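You operate a simulated robot arm through the tools that you are given. There is no shell and no other tool.

You are at the controls of a simulated robot arm. One attempt, no reset.

Task
Blot the line on the cream pad, lay the pad on the mat and set the gold weight on it.
Fine: the blotter goes back. Set down upright: blotter, weight.

The check looks at the end state, three seconds after you hand in, the way a careful person would. Anything else that was tipped, shoved, dropped, spilled or broken makes it a failure.

Robot
A 7-joint arm with a two-finger parallel gripper, fixed in place. Base frame: the origin is on the floor under the middle of its stand, x ahead of it, y to its left, z up; the work surface is at about z = 0.75. Lengths are in m, angles in degrees, forces in N, time in s.
It reaches about 1.524 m from its shoulder. Its first joint turns from -149.0 to 149.0 degrees. Payload 3.5 kg.
The TCP is the grasp point between the finger pads, 0.023 m short of the fingertips. In the tool frame z runs along the fingers and y along their closing line. The gripper opens to 0.094 m. The fingers are 0.038 m wide and 0.01 m thick; the gripper's body (0.054 by 0.096 m) begins 0.039 m behind the TCP.
Orientation is that of the tool frame in the base frame, as a unit quaternion [x, y, z, w]. With the fingers straight down and closing along the base's y, the tool's x points along the base's -x, its y along +y and its z along -z.

Tools
- The arm moves only by the tool step_arm. Its arguments are lists of equal length, an entry for each row: "rot": the turn, a rotation vector about the base's x, y, z in degrees, a list of three; "xyz": the shift along the base's x, y, z in m, a list of three; "claw": the gripper command, from -1 (fully open) to 1 (shut), values between in proportion. In form: {"rot": [[rx, ry, rz], ...], "xyz": [[x, y, z], ...], "claw": [claw, ...]}. A call has 1 to 20 rows; each row is the pose to reach, as a shift and turn from the pose commanded when the call began. Each row takes 0.2 s and may step no farther than 0.05 m and 8.6 degrees from the row before; otherwise, or with a gripper value out of range, the whole call is refused. Where a pose cannot be reached the arm comes as near as it can. A force on the tool above 50 N (or 10 N above the force at the start of the call, whichever is more), or a blocked arm, ends the call early, and 0.2 s more pass. The fingers move at their own pace (about 0.153 m/s each) and stop on an object; they squeeze with about 41 N. The grip force told is the motor's: it shows also when the fingers shut on nothing. Time passes only in rows, and 0.2 s behind the last, so rows that repeat a pose let the fingers close. It gives the time, the measured TCP pose, the force on the tool (base axes), the opening and the grip force at its end, in the units of the frame above (readings bear some noise), with the torque about the TCP (base axes, N m) and any sound that the robot's microphone picked up, and new pictures: "pictures" is both (left out), scene, wrist or none.
- Cameras (640 x 400 px; columns grow to the right, rows downward): "scene" is fixed at [0.3976, -0.6486, 1.4731]; the picture's right is [0.43, -0.90, 0.00], its down [-0.76, -0.36, -0.54] and it looks along [0.49, 0.23, -0.84] (base axes); focal length 214 px, centre (320, 200). "wrist" rides on the gripper at [0.086, 0.016, -0.075] in the tool frame; the picture's right is [-0.18, 0.98, 0.00], its down [-0.58, -0.11, -0.81] and it looks along [-0.79, -0.15, 0.59] (tool axes); focal length 243 px, centre (320, 200). There is no depth. A picture from a camera that has moved, and an enlarged one, comes with that camera's place and axes in the base frame and with its lens.
- zoom(camera, box): a new picture of the part [left, top, right, bottom] of that camera's present view, enlarged. The clock stands still meanwhile.
- hand_in(): hands the job in; it is judged then, once.

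Places have to be worked out from the pictures, the camera data and where the tool is seen. Open the gripper and draw the arm clear of the work before you hand the job in, unless the task says otherwise.

The tools are called as name(argument=value, ...) on one line, values as JSON. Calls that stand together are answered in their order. step_arm: Moves the arm, as the interface text tells. Its arguments: {"type":"object","properties":{"rot":{"type":"array","items":{"type":"array","items":{"type":"number"}}},"xyz":{"type":"array","items":{"type":"array","items":{"type":"number"}}},"claw":{"type":"array","items":{"type":"number"}},"pictures":{"type":"string","enum":["both","scene","wrist","none"]}},"required":["rot","xyz","claw"]} The other tools are called the same way: zoom (camera, box) takes an enlarged picture of a part of a camera's view; hand_in () hands the job in.

At the start:

```text
clock: 0.0
tool_pos: [0.728, -0.3129, 0.9819]
orientation: [0.0, 1.0, -0.001, 0.0]
ft_force: [-0.2, 0.2, 0.8]
torque: [0.0, -0.01, -0.02]
grip_width: 0.0939
gripper_force: 0.0
```

scene: 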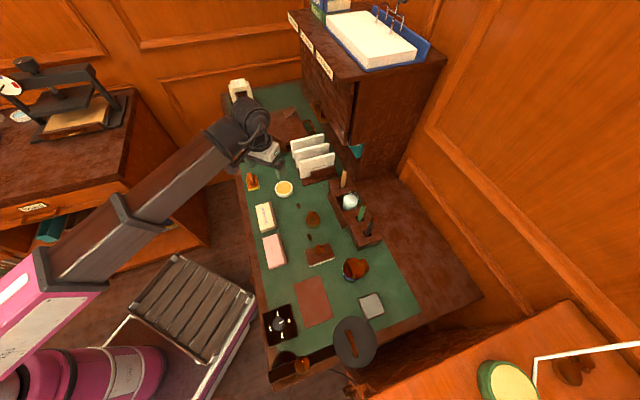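
wrist: 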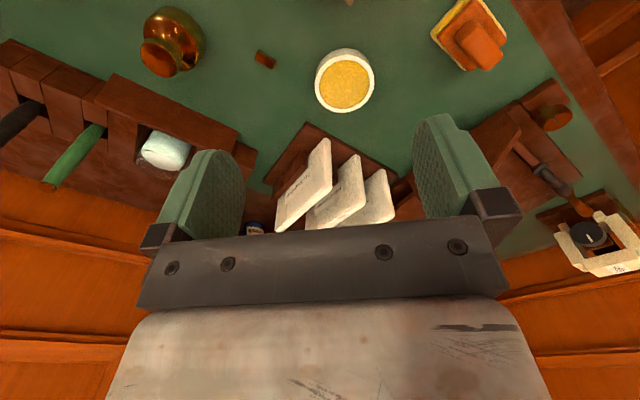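

The desk is seen from above with many small objects; I zoom in to identify the cream pad, blotter, gold weight and mat.

zoom(camera="scene", box=[230, 130, 350, 205])

zoom(camera="scene", box=[230, 190, 350, 265])

zoom(camera="scene", box=[250, 230, 410, 330])

zoom(camera="scene", box=[250, 290, 410, 390])

zoom(camera="wrist", box=[0, 0, 320, 200])

zoom(camera="wrist", box=[320, 0, 640, 200])

```text
5.33 times, centred on (290, 168) of scene
camera zoom: at [0.3976, -0.6486, 1.4731], right [0.43, -0.9, 0.0], down [-0.76, -0.36, -0.54], along [0.49, 0.23, -0.84], focal length 1144 px, centre (480, 373)
```

zoom: 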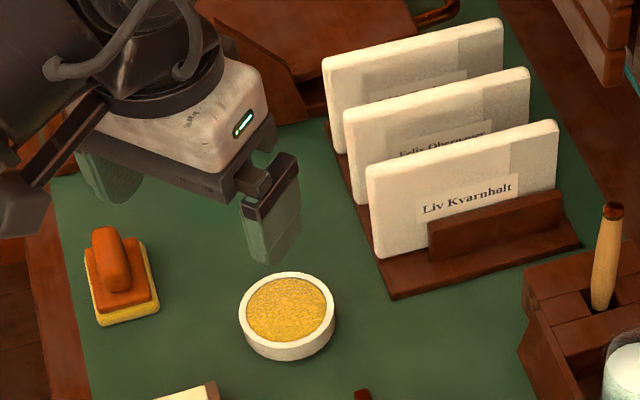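

```text
5.33 times, centred on (290, 228) of scene
camera zoom: at [0.3976, -0.6486, 1.4731], right [0.43, -0.9, 0.0], down [-0.76, -0.36, -0.54], along [0.49, 0.23, -0.84], focal length 1144 px, centre (480, 53)
```

zoom: 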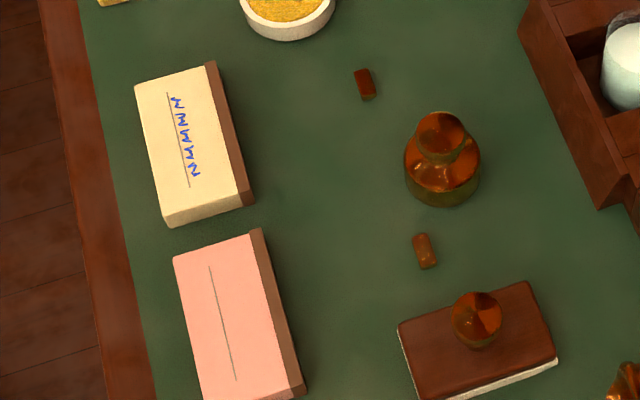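

```text
4.00 times, centred on (330, 280) of scene
camera zoom: at [0.3976, -0.6486, 1.4731], right [0.43, -0.9, 0.0], down [-0.76, -0.36, -0.54], along [0.49, 0.23, -0.84], focal length 858 px, centre (280, -120)
```

zoom: 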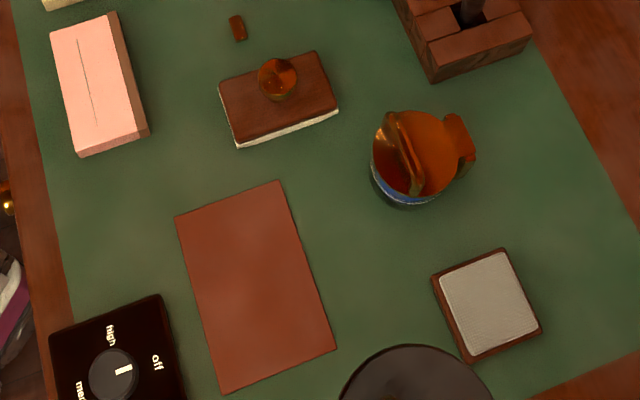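

```text
4.00 times, centred on (330, 340) of scene
camera zoom: at [0.3976, -0.6486, 1.4731], right [0.43, -0.9, 0.0], down [-0.76, -0.36, -0.54], along [0.49, 0.23, -0.84], focal length 858 px, centre (280, -360)
```

zoom: 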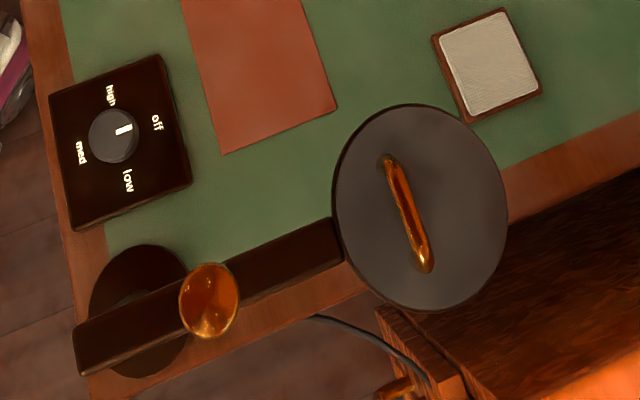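

```text
2.00 times, centred on (160, 100) of wrist
camera zoom: at [0.6407, -0.2992, 1.0574], right [0.18, 0.98, 0.0], down [0.58, -0.11, 0.81], along [0.79, -0.15, -0.59], focal length 485 px, centre (640, 400)
```

zoom: 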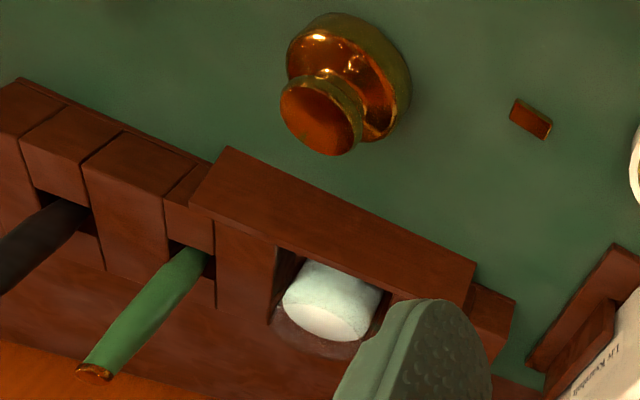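

```text
2.00 times, centred on (480, 100) of wrist
camera zoom: at [0.6407, -0.2992, 1.0574], right [0.18, 0.98, 0.0], down [0.58, -0.11, 0.81], along [0.79, -0.15, -0.59], focal length 485 px, centre (0, 400)
```

zoom: 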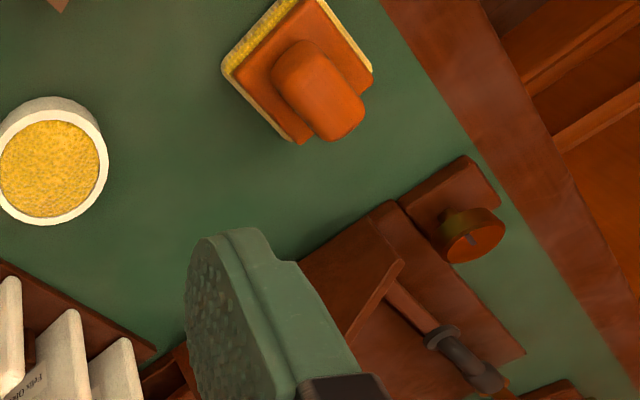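

The cream pad carries blue writing, the blotter seems to be the wood block with knob and pale underside, the gold weight stands between, and the red-brown mat lies nearer the right end. I move up and back to get a wrist view of these.

step_arm(rot=[[0, 0, 0], [0, 0, 0], [0, 0, 0], [0, 0, 0], [0, 0, 0], [0, 0, 0], [0, 0, 0], [0, 0, 0]], xyz=[[-0.03, -0.018, 0.015], [-0.06, -0.036, 0.03], [-0.09, -0.054, 0.045], [-0.12, -0.072, 0.06], [-0.15, -0.09, 0.075], [-0.18, -0.108, 0.09], [-0.21, -0.126, 0.105], [-0.24, -0.144, 0.12]], claw=[-1, -1, -1, -1, -1, -1, -1, -1])

```text
clock: 1.1
tool_pos: [0.6005, -0.3925, 1.0467]
orientation: [0.003, 1.0, -0.002, 0.007]
ft_force: [2.3, -5.4, -7.7]
torque: [0.3, -0.49, 0.43]
grip_width: 0.0941
gripper_force: 0.2
stopped in row 5: the force on the tool passed its limit at 67 N (the readings are from after the stop); the commanded pose is now the measured one
camera wrist: at [0.513, -0.3757, 1.1211], right [0.19, 0.98, 0.0], down [0.57, -0.11, 0.82], along [0.8, -0.16, -0.58], focal length 243 px, centre (320, 200)
```

scene: 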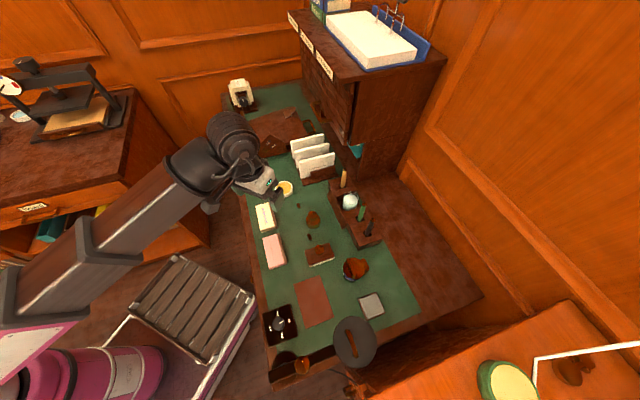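
wrist: 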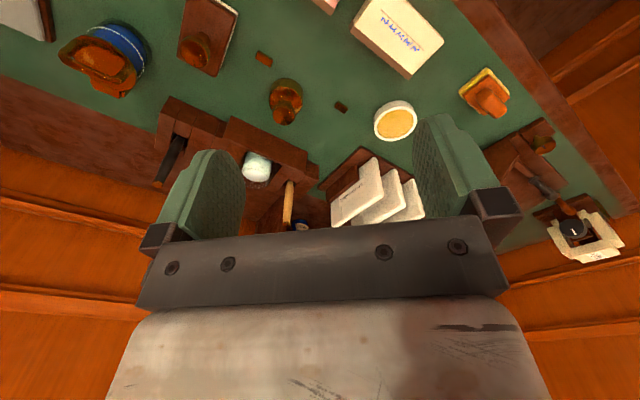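

The call stopped with a force spike although nothing near the gripper looks touched. I hold still to read the force again before moving.

step_arm(rot=[[0, 0, 0], [0, 0, 0]], xyz=[[0, 0, 0], [0, 0, 0]], claw=[-1, -1], pictures="none")

zoom(camera="scene", box=[160, 90, 320, 230])

zoom(camera="wrist", box=[0, 0, 320, 200])

zoom(camera="wrist", box=[320, 0, 640, 200])

```text
clock: 1.7
tool_pos: [0.6008, -0.392, 1.0466]
orientation: [0.004, 1.0, 0.0, 0.007]
ft_force: [4.0, -6.4, -13.7]
torque: [0.23, -0.92, 0.5]
grip_width: 0.0938
gripper_force: 0.0
```

```text
2.86 times, centred on (240, 160) of scene
camera zoom: at [0.3976, -0.6486, 1.4731], right [0.43, -0.9, 0.0], down [-0.76, -0.36, -0.54], along [0.49, 0.23, -0.84], focal length 613 px, centre (549, 314)
```

zoom: 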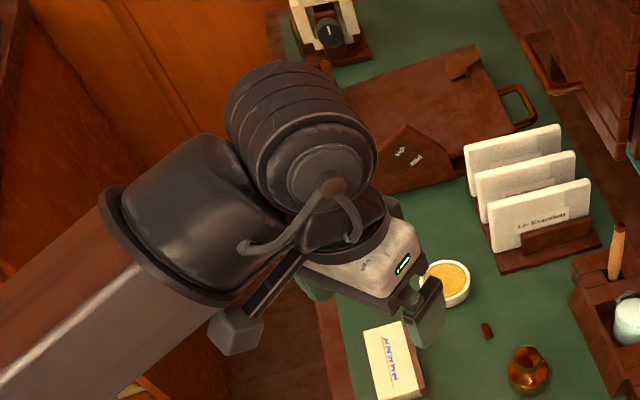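

```text
2.00 times, centred on (160, 100) of wrist
camera zoom: at [0.513, -0.3756, 1.1211], right [0.19, 0.98, 0.0], down [0.57, -0.11, 0.81], along [0.8, -0.16, -0.58], focal length 485 px, centre (640, 400)
```

zoom: 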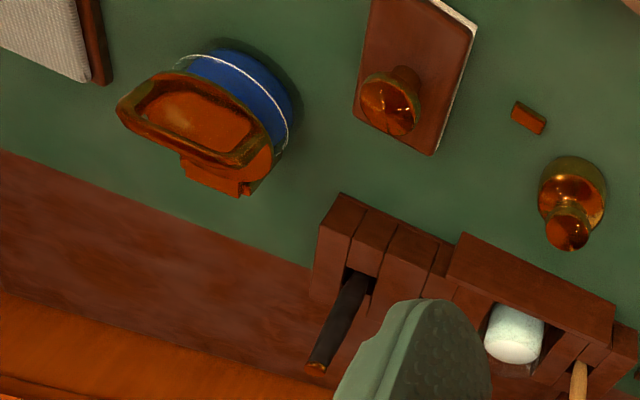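

```text
2.00 times, centred on (480, 100) of wrist
camera zoom: at [0.513, -0.3756, 1.1211], right [0.19, 0.98, 0.0], down [0.57, -0.11, 0.81], along [0.8, -0.16, -0.58], focal length 485 px, centre (0, 400)
```

zoom: 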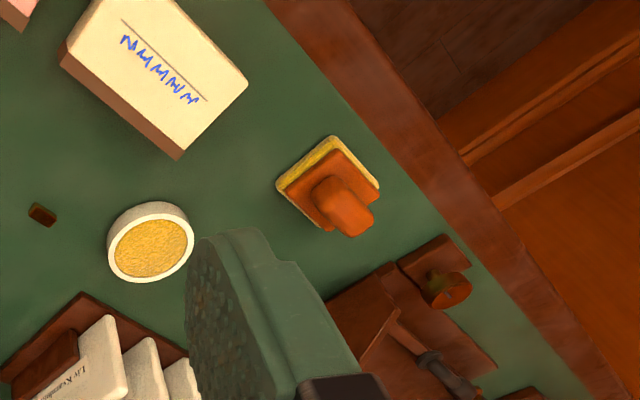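

The spike looks like the wrist camera's bracket touching the forearm when the arm folds at that height, so I lower a bit while turning the hand 43° to line up with the desk's axes, which also swings the bracket away from the forearm.

step_arm(rot=[[0, 0, 5], [0, 0, 10], [0, 0, 16], [0, 0, 22], [0, 0, 28], [0, 0, 34], [0, 0, 39], [0, 0, 43]], xyz=[[0.01, 0, -0.01], [0.02, 0, -0.02], [0.025, -0.01, -0.03], [0.025, -0.02, -0.04], [0.02, -0.03, -0.045], [0.01, -0.04, -0.05], [0.0, -0.05, -0.05], [-0.01, -0.06, -0.05]], claw=[-1, -1, -1, -1, -1, -1, -1, -1])

zoom(camera="scene", box=[250, 310, 410, 400])

```text
clock: 3.5
tool_pos: [0.5896, -0.4516, 0.997]
orientation: [-0.364, 0.931, 0.002, 0.007]
ft_force: [0.1, 1.1, 0.6]
torque: [-0.02, 0.03, 0.03]
grip_width: 0.0941
gripper_force: 0.1
camera wrist: at [0.5144, -0.4996, 1.071], right [-0.53, 0.85, 0.0], down [0.49, 0.31, 0.81], along [0.69, 0.43, -0.58], focal length 243 px, centre (320, 200)
```

scene: 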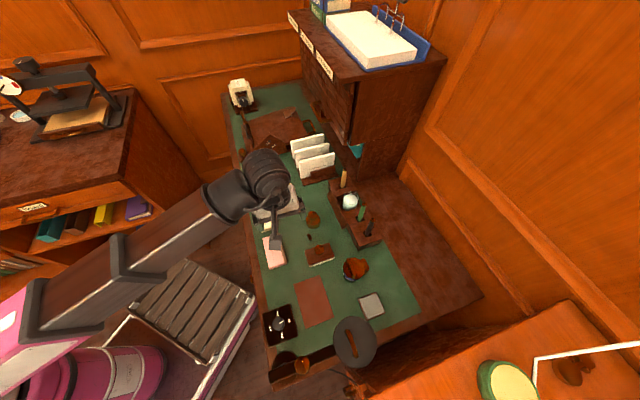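
wrist: 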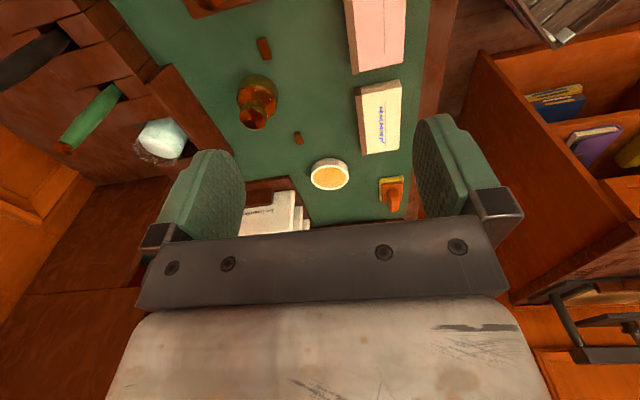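

```text
4.00 times, centred on (330, 355) of scene
camera zoom: at [0.3976, -0.6486, 1.4731], right [0.43, -0.9, 0.0], down [-0.76, -0.36, -0.54], along [0.49, 0.23, -0.84], focal length 858 px, centre (280, -420)
```

zoom: 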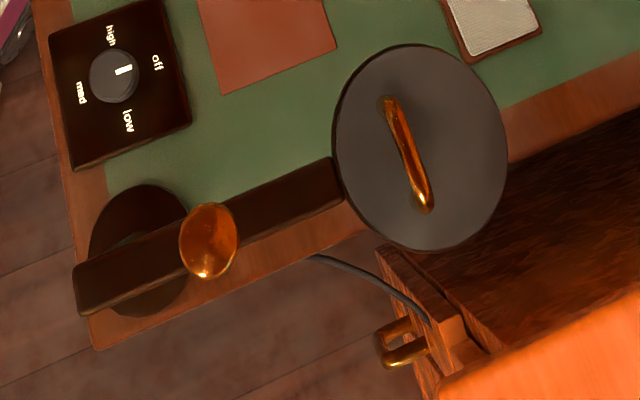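

The force is back to zero, so the contact was the bracket on the forearm. The wrist view is now aligned with the desk; I slide over towards the blotter at about (0.61, -0.55) to see it, the weight and the mat from closer.

step_arm(rot=[[0, 0, 0], [0, 0, 0], [0, 0, 0], [0, 0, 0]], xyz=[[-0.005, -0.03, -0.005], [-0.01, -0.06, -0.01], [-0.012, -0.09, -0.015], [-0.015, -0.118, -0.02]], claw=[-1, -1, -1, -1])

zoom(camera="wrist", box=[180, 0, 500, 200])

```text
clock: 4.5
tool_pos: [0.5762, -0.5704, 0.9767]
orientation: [-0.363, 0.932, 0.002, 0.006]
ft_force: [0.4, -0.4, 0.5]
torque: [0.0, 0.01, 0.0]
grip_width: 0.0939
gripper_force: 0.1
camera wrist: at [0.4994, -0.6179, 1.052], right [-0.53, 0.85, 0.0], down [0.49, 0.31, 0.81], along [0.69, 0.43, -0.58], focal length 243 px, centre (320, 200)
```

scene: 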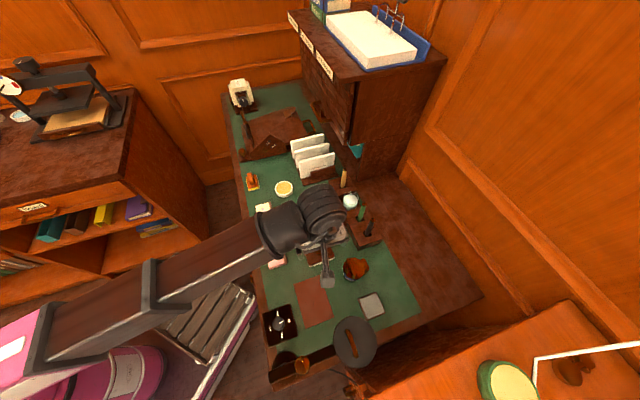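
wrist: 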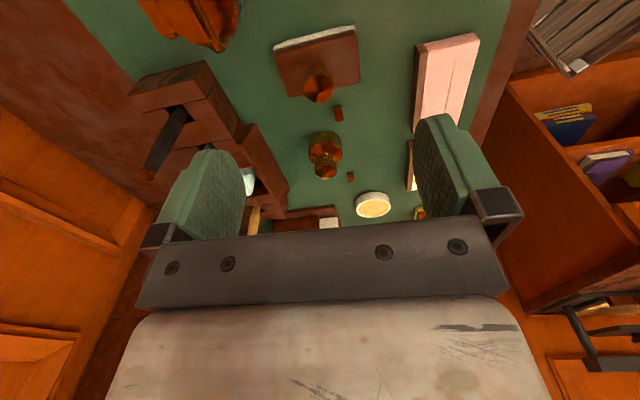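

```text
2.00 times, centred on (340, 100) of wrist
camera zoom: at [0.4994, -0.6179, 1.052], right [-0.53, 0.85, 0.0], down [0.49, 0.31, 0.81], along [0.69, 0.43, -0.58], focal length 485 px, centre (280, 400)
```

zoom: 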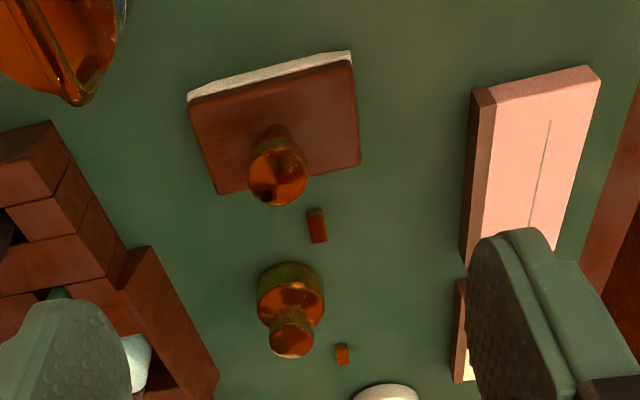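

Blotter block centre is about (0.612, -0.547) with its knob top near z 0.82, long side across the desk; the line on the cream pad runs the other way, so I will need about 90° of yaw. I test turning to 133° while moving over towards the cream pad for a view of it.

step_arm(rot=[[0, 0, 8.2], [0, 0, 16.4], [0, 0, 24.6], [0, 0, 32.8], [0, 0, 41], [0, 0, 49.2], [0, 0, 57.4], [0, 0, 65.6], [0, 0, 73.8], [0, 0, 82], [0, 0, 90]], xyz=[[0.005, 0.01, 0], [0.01, 0.02, 0], [0.015, 0.04, 0], [0.02, 0.06, 0], [0.025, 0.08, 0], [0.03, 0.1, 0], [0.035, 0.12, 0], [0.04, 0.14, 0], [0.04, 0.16, 0], [0.04, 0.18, 0], [0.04, 0.2, 0]], claw=[-1, -1, -1, -1, -1, -1, -1, -1, -1, -1, -1])

zoom(camera="wrist", box=[160, 0, 480, 200])

```text
clock: 6.9
tool_pos: [0.6167, -0.3697, 0.9775]
orientation: [0.916, -0.401, -0.006, -0.004]
ft_force: [-0.7, -0.4, -0.2]
torque: [-0.01, 0.02, -0.04]
grip_width: 0.0938
gripper_force: 0.0
camera wrist: at [0.6626, -0.4459, 1.0516], right [-0.85, -0.53, 0.0], down [-0.31, 0.49, 0.81], along [-0.43, 0.69, -0.58], focal length 243 px, centre (320, 200)
```

scene: 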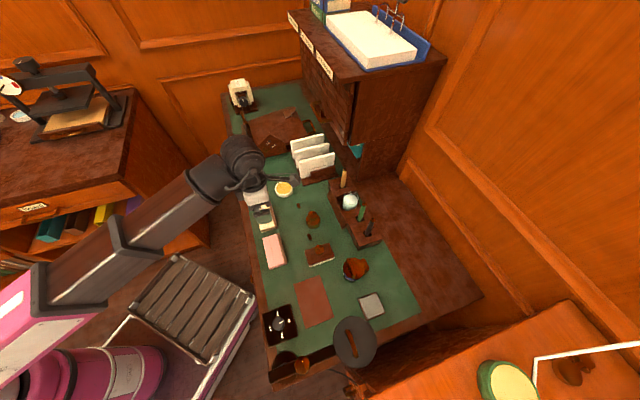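
wrist: 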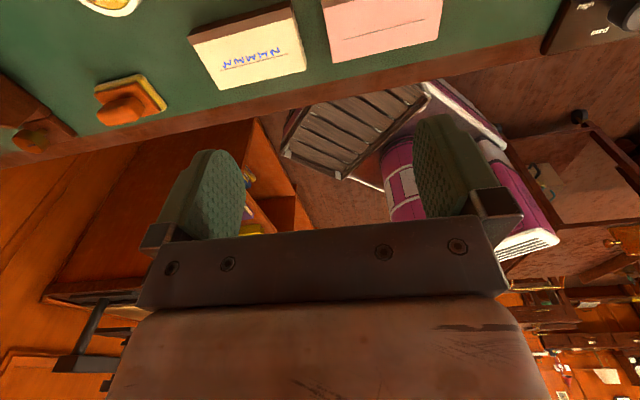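

```text
2.00 times, centred on (320, 100) of wrist
camera zoom: at [0.6626, -0.4459, 1.0516], right [-0.85, -0.53, 0.0], down [-0.31, 0.49, 0.81], along [-0.43, 0.69, -0.58], focal length 485 px, centre (320, 400)
```

zoom: 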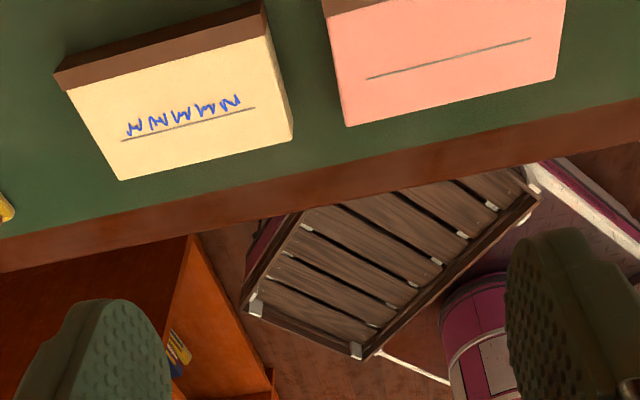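

Turning to 133° works, and the cream pad (top about 0.109 × 0.053 m, centred near (0.658, -0.303)) with its blue writing is clear. I go back to 43° yaw above the blotter, at z about 0.91, for a close view before grasping the knob.

step_arm(rot=[[0, 0, -8.2], [0, 0, -16.4], [0, 0, -24.6], [0, 0, -32.8], [0, 0, -41], [0, 0, -49.2], [0, 0, -57.4], [0, 0, -65.6], [0, 0, -73.8], [0, 0, -82], [0, 0, -89.8]], xyz=[[0, -0.02, 0], [0, -0.04, 0], [0, -0.06, 0], [0, -0.08, 0], [0, -0.1, 0], [-0.005, -0.12, 0], [-0.005, -0.14, 0], [-0.005, -0.16, -0.015], [-0.005, -0.17, -0.03], [-0.005, -0.177, -0.05], [-0.005, -0.177, -0.068]], claw=[-1, -1, -1, -1, -1, -1, -1, -1, -1, -1, -1])

zoom(camera="wrist", box=[160, 0, 480, 200])

zoom(camera="scene", box=[270, 190, 390, 265])

```text
clock: 9.3
tool_pos: [0.6104, -0.5464, 0.9091]
orientation: [-0.363, 0.932, 0.0, 0.007]
ft_force: [1.2, -0.3, 0.3]
torque: [0.01, 0.0, -0.02]
grip_width: 0.0941
gripper_force: 0.0
camera wrist: at [0.5352, -0.5947, 0.9832], right [-0.53, 0.85, 0.0], down [0.49, 0.31, 0.81], along [0.69, 0.43, -0.58], focal length 243 px, centre (320, 200)
```

scene: 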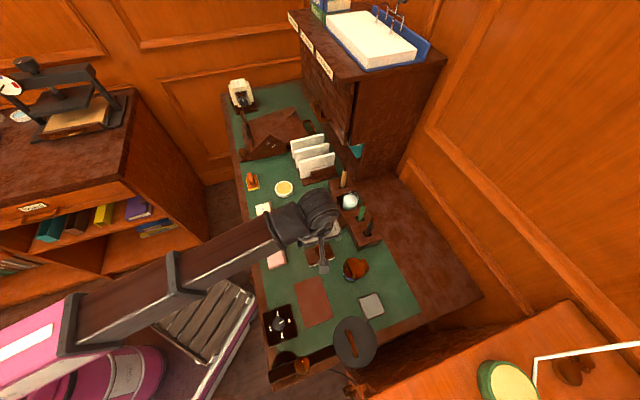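
wrist: 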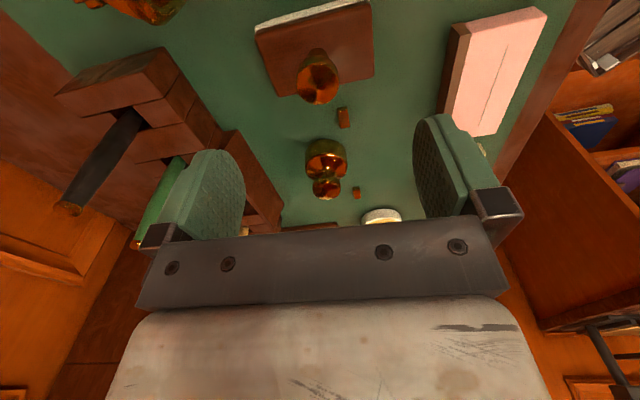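

```text
2.00 times, centred on (320, 100) of wrist
camera zoom: at [0.5352, -0.5947, 0.9832], right [-0.53, 0.85, 0.0], down [0.49, 0.31, 0.81], along [0.69, 0.43, -0.58], focal length 485 px, centre (320, 400)
```

zoom: 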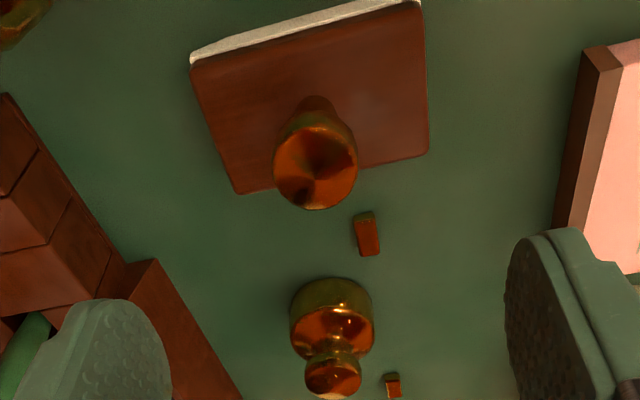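

```text
5.33 times, centred on (330, 228) of scene
camera zoom: at [0.3976, -0.6486, 1.4731], right [0.43, -0.9, 0.0], down [-0.76, -0.36, -0.54], along [0.49, 0.23, -0.84], focal length 1144 px, centre (267, 53)
```

zoom: 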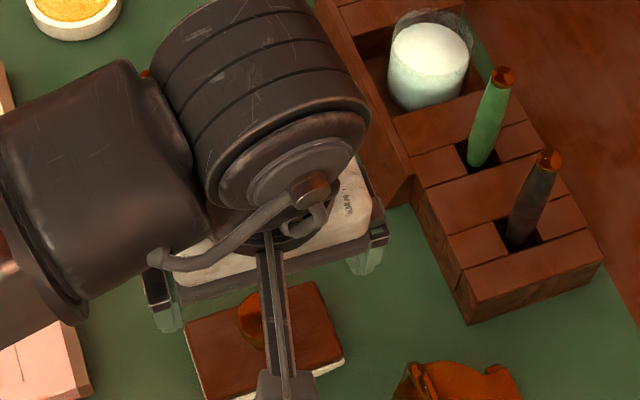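

The knob sits over the block centre at about (0.613, -0.547), about 29 mm wide with its top near z 0.818, and the gripper is lined up over it. I descend to TCP z ≈ 0.807 so the fingertips stay just above the block.

step_arm(rot=[[0, 0, 0], [0, 0, 0], [0, 0, 0], [0, 0, 0], [0, 0, 0]], xyz=[[0.001, 0, -0.03], [0.001, 0, -0.06], [0.001, 0, -0.08], [0.001, 0, -0.095], [0.001, 0, -0.101]], claw=[-1, -1, -1, -1, -1])

zoom(camera="wrist", box=[160, 0, 480, 250])

zoom(camera="scene", box=[270, 210, 390, 285])

```text
clock: 10.5
tool_pos: [0.6122, -0.5476, 0.8073]
orientation: [-0.364, 0.931, 0.002, 0.008]
ft_force: [-0.6, -0.4, 0.1]
torque: [-0.01, 0.01, 0.0]
grip_width: 0.0938
gripper_force: 0.2
camera wrist: at [0.5362, -0.5948, 0.8821], right [-0.53, 0.85, 0.0], down [0.49, 0.31, 0.81], along [0.69, 0.43, -0.58], focal length 243 px, centre (320, 200)
```

scene: 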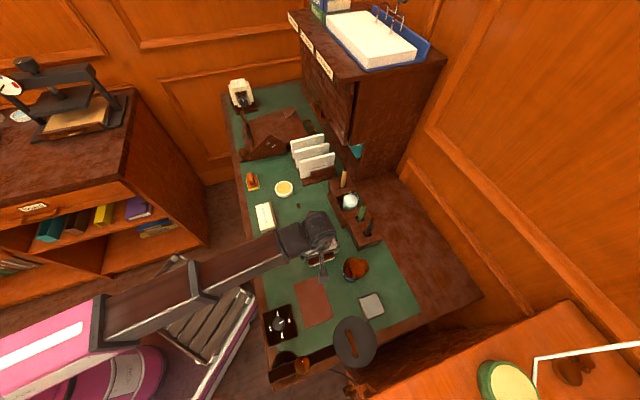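
wrist: 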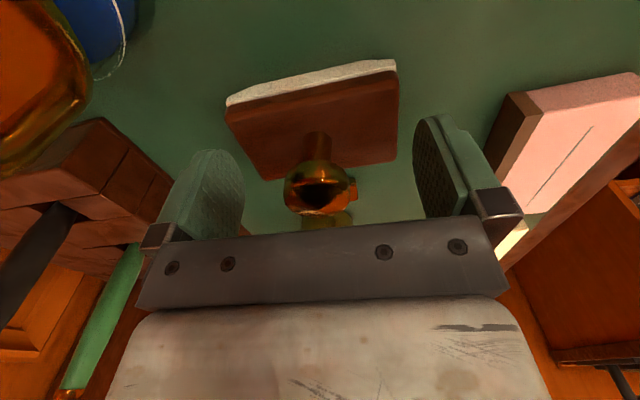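

```text
1.60 times, centred on (320, 125) of wrist
camera zoom: at [0.5362, -0.5948, 0.8821], right [-0.53, 0.85, 0.0], down [0.49, 0.31, 0.81], along [0.69, 0.43, -0.58], focal length 388 px, centre (320, 320)
```

zoom: 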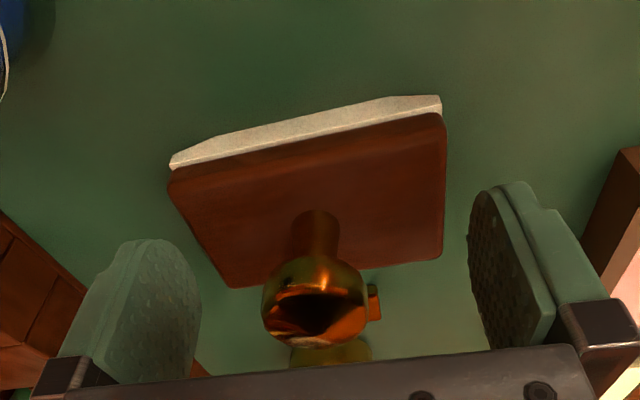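

```text
5.33 times, centred on (330, 248) of scene
camera zoom: at [0.3976, -0.6486, 1.4731], right [0.43, -0.9, 0.0], down [-0.76, -0.36, -0.54], along [0.49, 0.23, -0.84], focal length 1144 px, centre (267, -53)
```

zoom: 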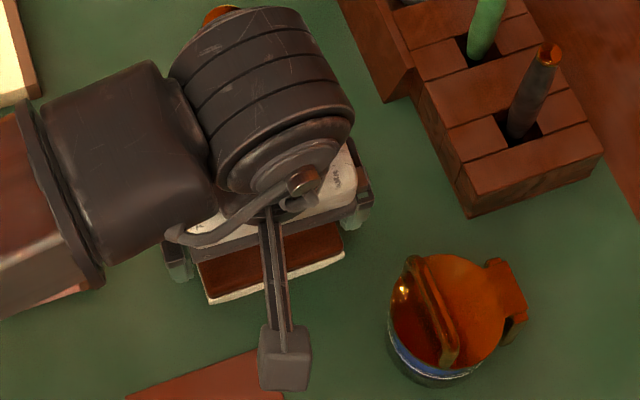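

Triangulating the two heights gives the knob at about (0.6195, -0.545, 0.805) and the block top at 0.764, so I shift 7 mm along the desk axis, lower slightly, then close on the knob.

step_arm(rot=[[0, 0, 0], [0, 0, 0], [0, 0, 0], [0, 0, 0], [0, 0, 0], [0, 0, 0]], xyz=[[0.004, 0.001, -0.003], [0.007, 0.002, -0.006], [0.007, 0.002, -0.006], [0.007, 0.002, -0.006], [0.007, 0.002, -0.006], [0.007, 0.002, -0.006]], claw=[-1, -1, 0, 1, 1, 1])

zoom(camera="wrist", box=[160, 0, 480, 250])

```text
clock: 11.9
tool_pos: [0.6185, -0.5433, 0.802]
orientation: [-0.365, 0.931, 0.003, 0.007]
ft_force: [-0.6, 1.4, 1.7]
torque: [0.02, -0.05, 0.01]
grip_width: 0.0314
gripper_force: 40.7
camera wrist: at [0.5433, -0.5929, 0.8764], right [-0.53, 0.85, 0.0], down [0.49, 0.31, 0.81], along [0.69, 0.43, -0.58], focal length 243 px, centre (320, 200)
```

scene: 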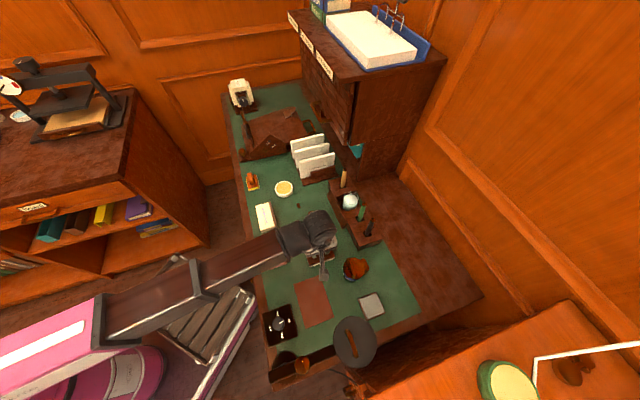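
wrist: 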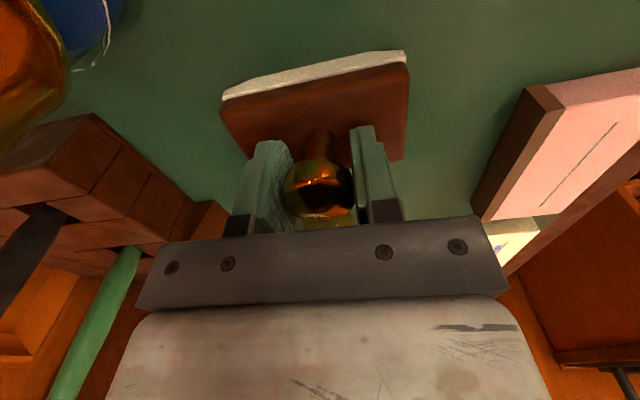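

```text
1.60 times, centred on (320, 125) of wrist
camera zoom: at [0.5433, -0.5929, 0.8764], right [-0.53, 0.85, 0.0], down [0.49, 0.31, 0.81], along [0.69, 0.43, -0.58], focal length 388 px, centre (320, 320)
```

zoom: 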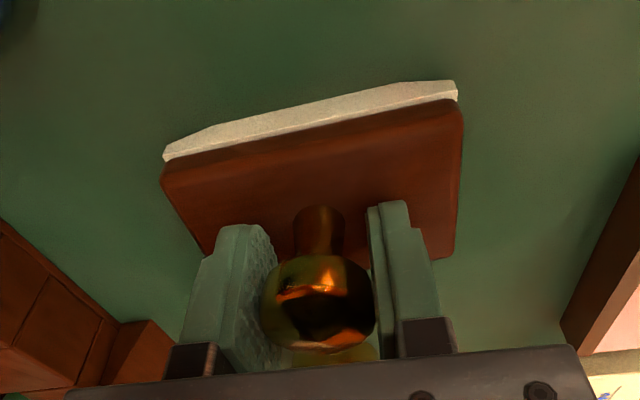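

The grip holds the knob at 31 mm with 41 N. I lift straight up 60 mm and check the blotter hangs level.

step_arm(rot=[[0, 0, 0], [0, 0, 0], [0, 0, 0], [0, 0, 0]], xyz=[[0, 0, 0.01], [0, 0, 0.025], [0, 0, 0.045], [0, 0, 0.06]], claw=[1, 1, 1, 1])

zoom(camera="wrist", box=[160, 0, 480, 250])

zoom(camera="scene", box=[270, 210, 390, 285])

```text
clock: 12.9
tool_pos: [0.6182, -0.5434, 0.8625]
orientation: [-0.365, 0.931, 0.002, 0.007]
ft_force: [0.2, -0.1, -1.5]
torque: [-0.01, 0.02, -0.02]
grip_width: 0.0312
gripper_force: 41.1
camera wrist: at [0.5428, -0.5927, 0.936], right [-0.53, 0.85, 0.0], down [0.49, 0.31, 0.81], along [0.69, 0.43, -0.58], focal length 243 px, centre (320, 200)
```

scene: 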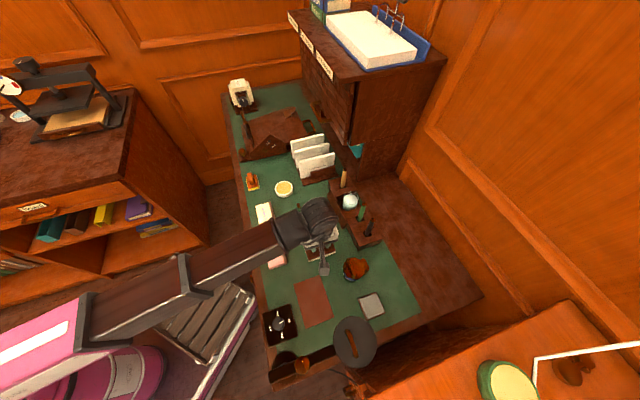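
wrist: 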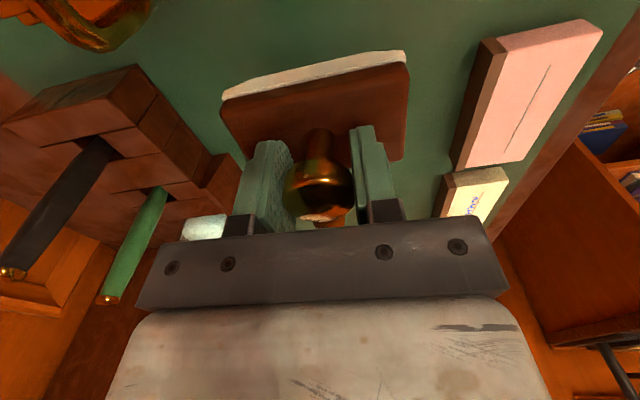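

```text
1.60 times, centred on (320, 125) of wrist
camera zoom: at [0.5428, -0.5927, 0.936], right [-0.53, 0.85, 0.0], down [0.49, 0.31, 0.81], along [0.69, 0.43, -0.58], focal length 388 px, centre (320, 320)
```

zoom: 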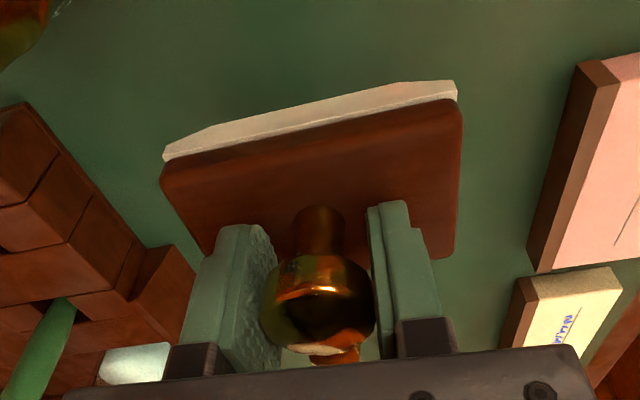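

```text
5.33 times, centred on (330, 248) of scene
camera zoom: at [0.3976, -0.6486, 1.4731], right [0.43, -0.9, 0.0], down [-0.76, -0.36, -0.54], along [0.49, 0.23, -0.84], focal length 1144 px, centre (267, -53)
```

zoom: 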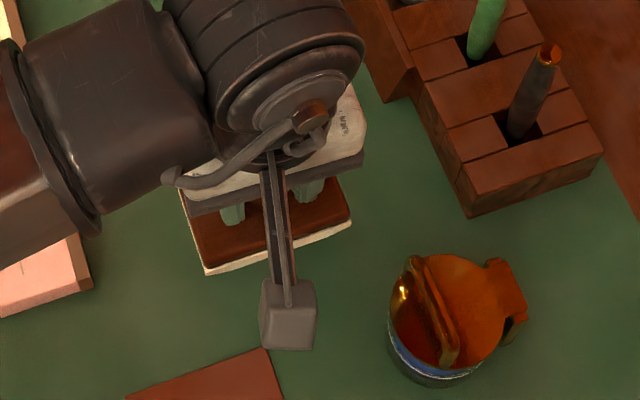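

The blotter hangs level and firm. I raise it and shift along the desk so the cream pad comes into unobstructed wrist view, to pin down its position before blotting.

step_arm(rot=[[0, 0, 0], [0, 0, 0], [0, 0, 0], [0, 0, 0], [0, 0, 0]], xyz=[[0, 0, 0.035], [0, 0, 0.07], [0.02, 0.022, 0.07], [0.04, 0.044, 0.07], [0.0615, 0.0655, 0.07]], claw=[1, 1, 1, 1, 1])

zoom(camera="wrist", box=[380, 0, 620, 150])

zoom(camera="scene", box=[230, 180, 310, 230])

```text
clock: 14.1
tool_pos: [0.6801, -0.4804, 0.9328]
orientation: [-0.364, 0.931, 0.001, 0.007]
ft_force: [0.7, -0.3, -1.1]
torque: [0.02, 0.0, 0.03]
grip_width: 0.0311
gripper_force: 41.3
camera wrist: at [0.6041, -0.5283, 1.0066], right [-0.53, 0.85, 0.0], down [0.49, 0.31, 0.81], along [0.69, 0.43, -0.58], focal length 243 px, centre (320, 200)
```

scene: 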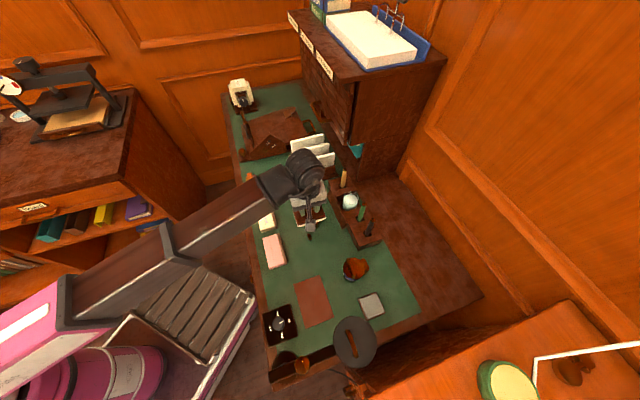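
wrist: 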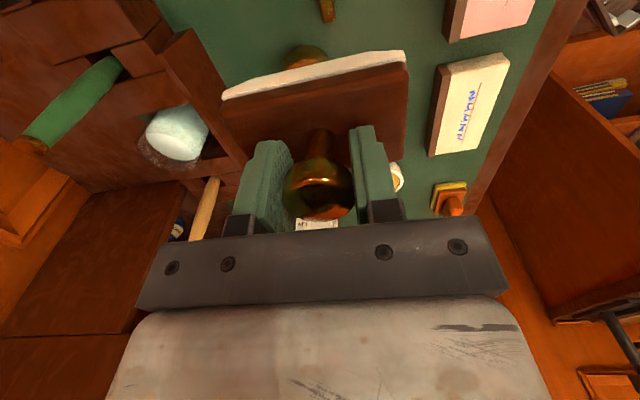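

```text
2.67 times, centred on (500, 75) of wrist
camera zoom: at [0.6041, -0.5283, 1.0066], right [-0.53, 0.85, 0.0], down [0.49, 0.31, 0.81], along [0.69, 0.43, -0.58], focal length 647 px, centre (-160, 533)
```

zoom: 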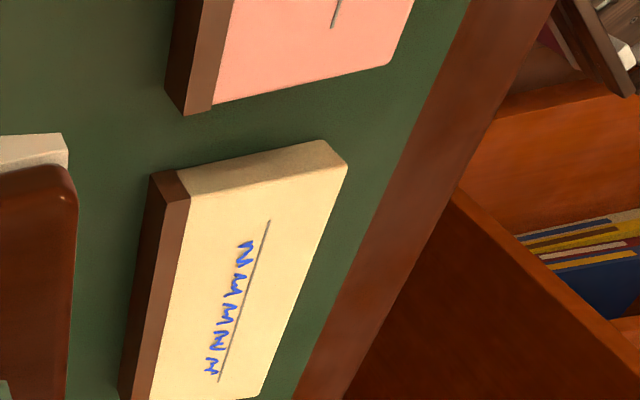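

```text
8.00 times, centred on (270, 205) of scene
camera zoom: at [0.3976, -0.6486, 1.4731], right [0.43, -0.9, 0.0], down [-0.76, -0.36, -0.54], along [0.49, 0.23, -0.84], focal length 1716 px, centre (720, 160)
```

zoom: 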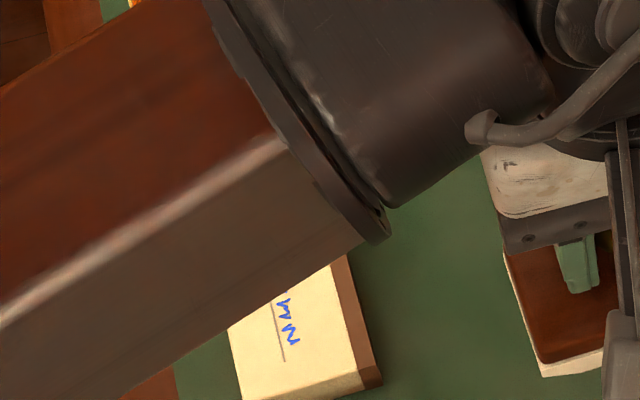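

The pad's top is at z ≈ 0.768 and the written line is centred near (0.658, -0.296), running at about 44°. I turn 90° while carrying the blotter over the line and lower to z ≈ 0.86, still clear of the paper.

step_arm(rot=[[0, 0, 8.2], [0, 0, 16.4], [0, 0, 24.6], [0, 0, 32.8], [0, 0, 41], [0, 0, 49.2], [0, 0, 57.4], [0, 0, 65.6], [0, 0, 73.8], [0, 0, 82], [0, 0, 89.6], [0, 0, 89.6], [0, 0, 89.6], [0, 0, 89.6]], xyz=[[-0.001, 0.01, 0], [-0.003, 0.03, 0], [-0.006, 0.05, 0], [-0.009, 0.07, 0], [-0.012, 0.09, 0], [-0.015, 0.11, 0], [-0.018, 0.13, 0], [-0.02, 0.15, 0], [-0.022, 0.17, 0], [-0.023, 0.183, 0], [-0.023, 0.183, 0], [-0.023, 0.183, -0.03], [-0.023, 0.183, -0.06], [-0.023, 0.183, -0.072]], claw=[1, 1, 1, 1, 1, 1, 1, 1, 1, 1, 1, 1, 1, 1])

zoom(camera="wrist", box=[160, 0, 480, 200])

zoom(camera="scene", box=[220, 170, 316, 230])

```text
clock: 17.1
tool_pos: [0.6568, -0.2962, 0.8586]
orientation: [0.915, -0.404, -0.006, -0.004]
ft_force: [0.1, 0.1, -1.4]
torque: [0.0, 0.01, -0.01]
grip_width: 0.0315
gripper_force: 41.3
camera wrist: at [0.7042, -0.3726, 0.9331], right [-0.85, -0.53, 0.0], down [-0.31, 0.49, 0.81], along [-0.43, 0.69, -0.58], focal length 243 px, centre (320, 200)
```

scene: 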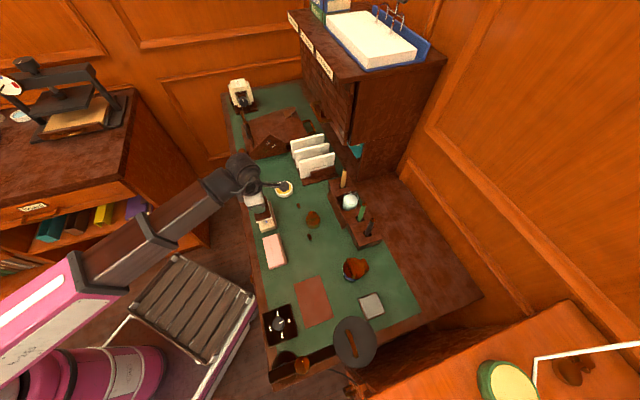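
wrist: 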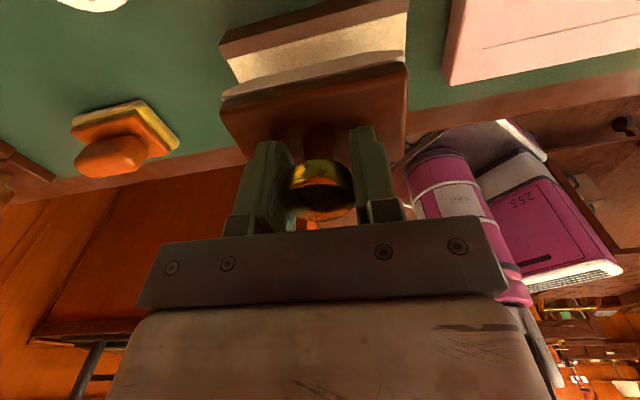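

```text
2.00 times, centred on (320, 100) of wrist
camera zoom: at [0.7042, -0.3726, 0.9331], right [-0.85, -0.53, 0.0], down [-0.31, 0.49, 0.81], along [-0.43, 0.69, -0.58], focal length 485 px, centre (320, 400)
```

zoom: 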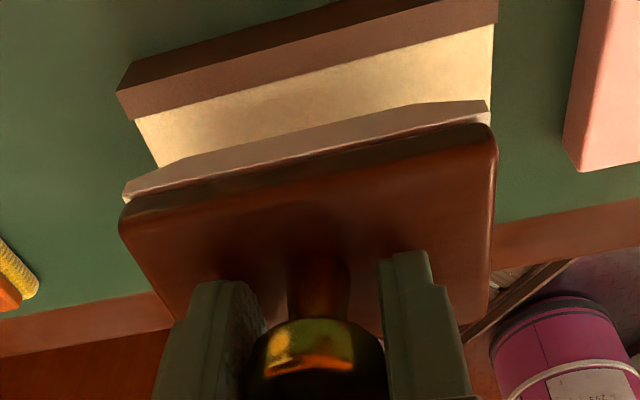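

```text
6.67 times, centred on (268, 200) of scene
camera zoom: at [0.3976, -0.6486, 1.4731], right [0.43, -0.9, 0.0], down [-0.76, -0.36, -0.54], along [0.49, 0.23, -0.84], focal length 1430 px, centre (667, 200)
```

zoom: 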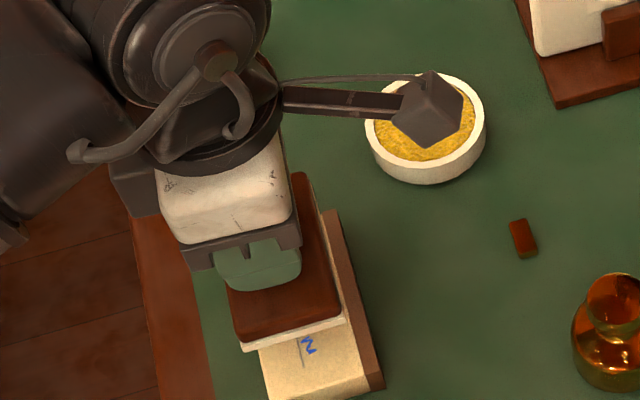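

The blotter is lined up over the writing, level, about 38 mm above the paper; its underside has slightly bevelled ends, so I may press at more than one spot. I descend to just above contact.

step_arm(rot=[[0, 0, 0], [0, 0, 0], [0, 0, 0], [0, 0, 0]], xyz=[[0, 0, -0.015], [0, 0, -0.027], [0, 0, -0.033], [0, 0, -0.035]], claw=[1, 1, 1, 1])

zoom(camera="wrist", box=[160, 0, 480, 200])

zoom(camera="scene", box=[220, 170, 316, 230])

```text
clock: 18.1
tool_pos: [0.6567, -0.2965, 0.8246]
orientation: [0.915, -0.403, -0.006, -0.003]
ft_force: [-0.3, 0.6, -1.7]
torque: [0.02, 0.01, 0.0]
grip_width: 0.0311
gripper_force: 40.5
camera wrist: at [0.7037, -0.3726, 0.899], right [-0.85, -0.53, 0.0], down [-0.31, 0.49, 0.81], along [-0.43, 0.69, -0.58], focal length 243 px, centre (320, 200)
```

scene: 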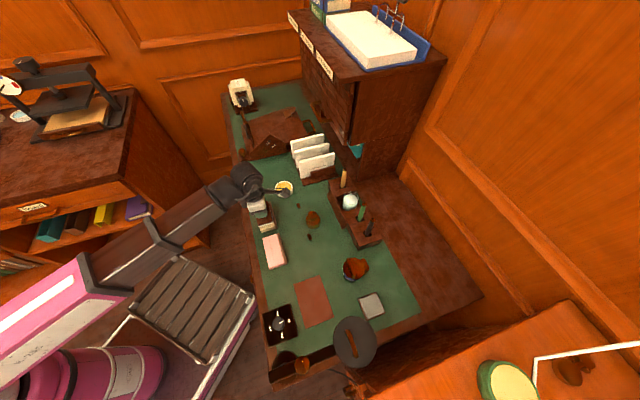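
wrist: 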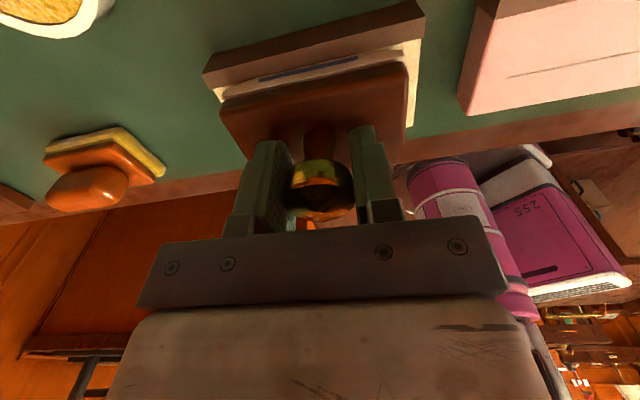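

```text
2.00 times, centred on (320, 100) of wrist
camera zoom: at [0.7037, -0.3726, 0.899], right [-0.85, -0.53, 0.0], down [-0.31, 0.49, 0.81], along [-0.43, 0.69, -0.58], focal length 485 px, centre (320, 400)
```

zoom: 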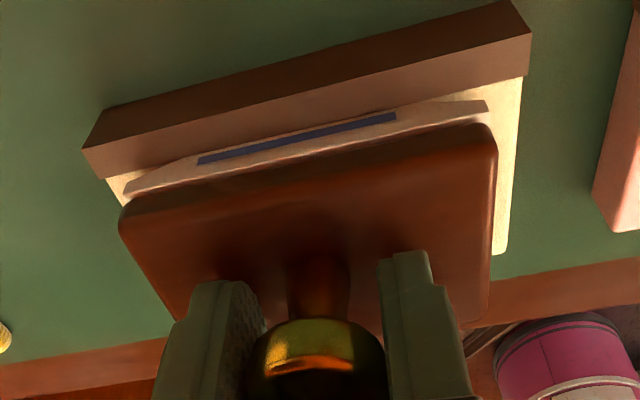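

```text
6.67 times, centred on (268, 200) of scene
camera zoom: at [0.3976, -0.6486, 1.4731], right [0.43, -0.9, 0.0], down [-0.76, -0.36, -0.54], along [0.49, 0.23, -0.84], focal length 1430 px, centre (667, 200)
```

zoom: 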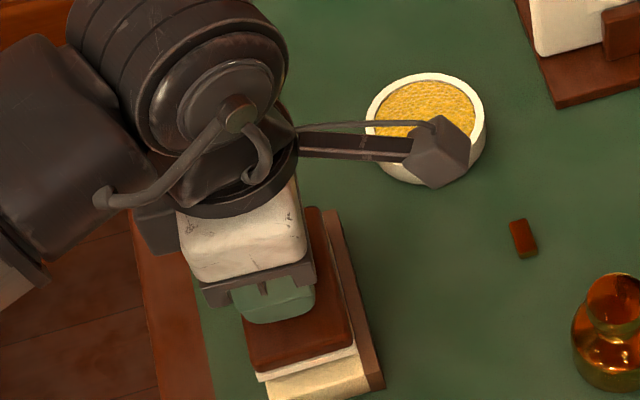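

A blue stain has appeared on the blotter's white layer, so ink is already transferring while the force is still near free-hanging. I go down in small steps to get a gentle press.

step_arm(rot=[[0, 0, 0], [0, 0, 0], [0, 0, 0]], xyz=[[0, 0, -0.001], [0, 0, -0.002], [0, 0, -0.003]], claw=[1, 1, 1], pictures="none")

```text
clock: 18.9
tool_pos: [0.6564, -0.2959, 0.8241]
orientation: [0.915, -0.403, -0.005, -0.004]
ft_force: [0.1, 0.2, 38.7]
torque: [-0.03, 0.02, -0.01]
grip_width: 0.0316
gripper_force: 41.4
```

Contact is firm at 39 N with the blotter on the paper. I ease off by 1 mm and hold for about a second.

step_arm(rot=[[0, 0, 0], [0, 0, 0], [0, 0, 0], [0, 0, 0], [0, 0, 0]], xyz=[[0, 0, 0.001], [0, 0, 0.0015], [0, 0, 0.0015], [0, 0, 0.0015], [0, 0, 0.0015]], claw=[1, 1, 1, 1, 1], pictures="wrist")

zoom(camera="wrist", box=[160, 0, 480, 200])

```text
clock: 20.1
tool_pos: [0.6574, -0.2955, 0.8241]
orientation: [0.915, -0.403, -0.007, -0.004]
ft_force: [2.1, -2.5, 14.8]
torque: [-0.12, -0.11, 0.02]
grip_width: 0.0312
gripper_force: 41.1
camera wrist: at [0.7034, -0.3725, 0.8977], right [-0.85, -0.53, 0.0], down [-0.31, 0.49, 0.81], along [-0.43, 0.69, -0.58], focal length 243 px, centre (320, 200)
```

wrist: 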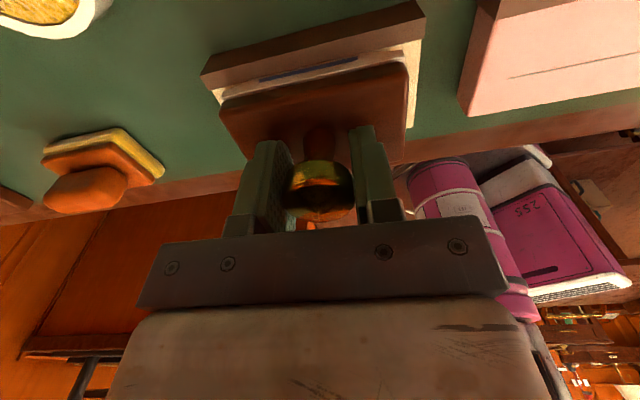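

```text
2.00 times, centred on (320, 100) of wrist
camera zoom: at [0.7034, -0.3725, 0.8977], right [-0.85, -0.53, 0.0], down [-0.31, 0.49, 0.81], along [-0.43, 0.69, -0.58], focal length 485 px, centre (320, 400)
```

zoom: 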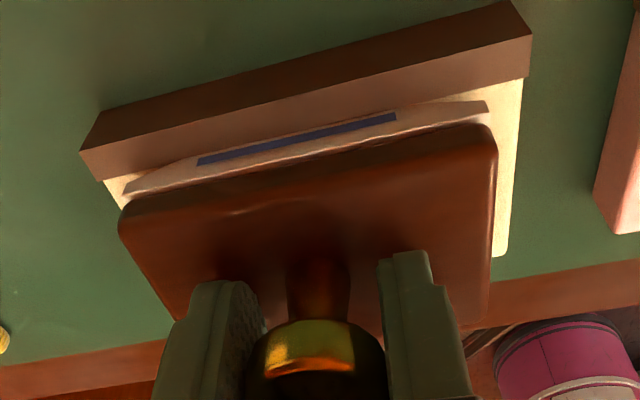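

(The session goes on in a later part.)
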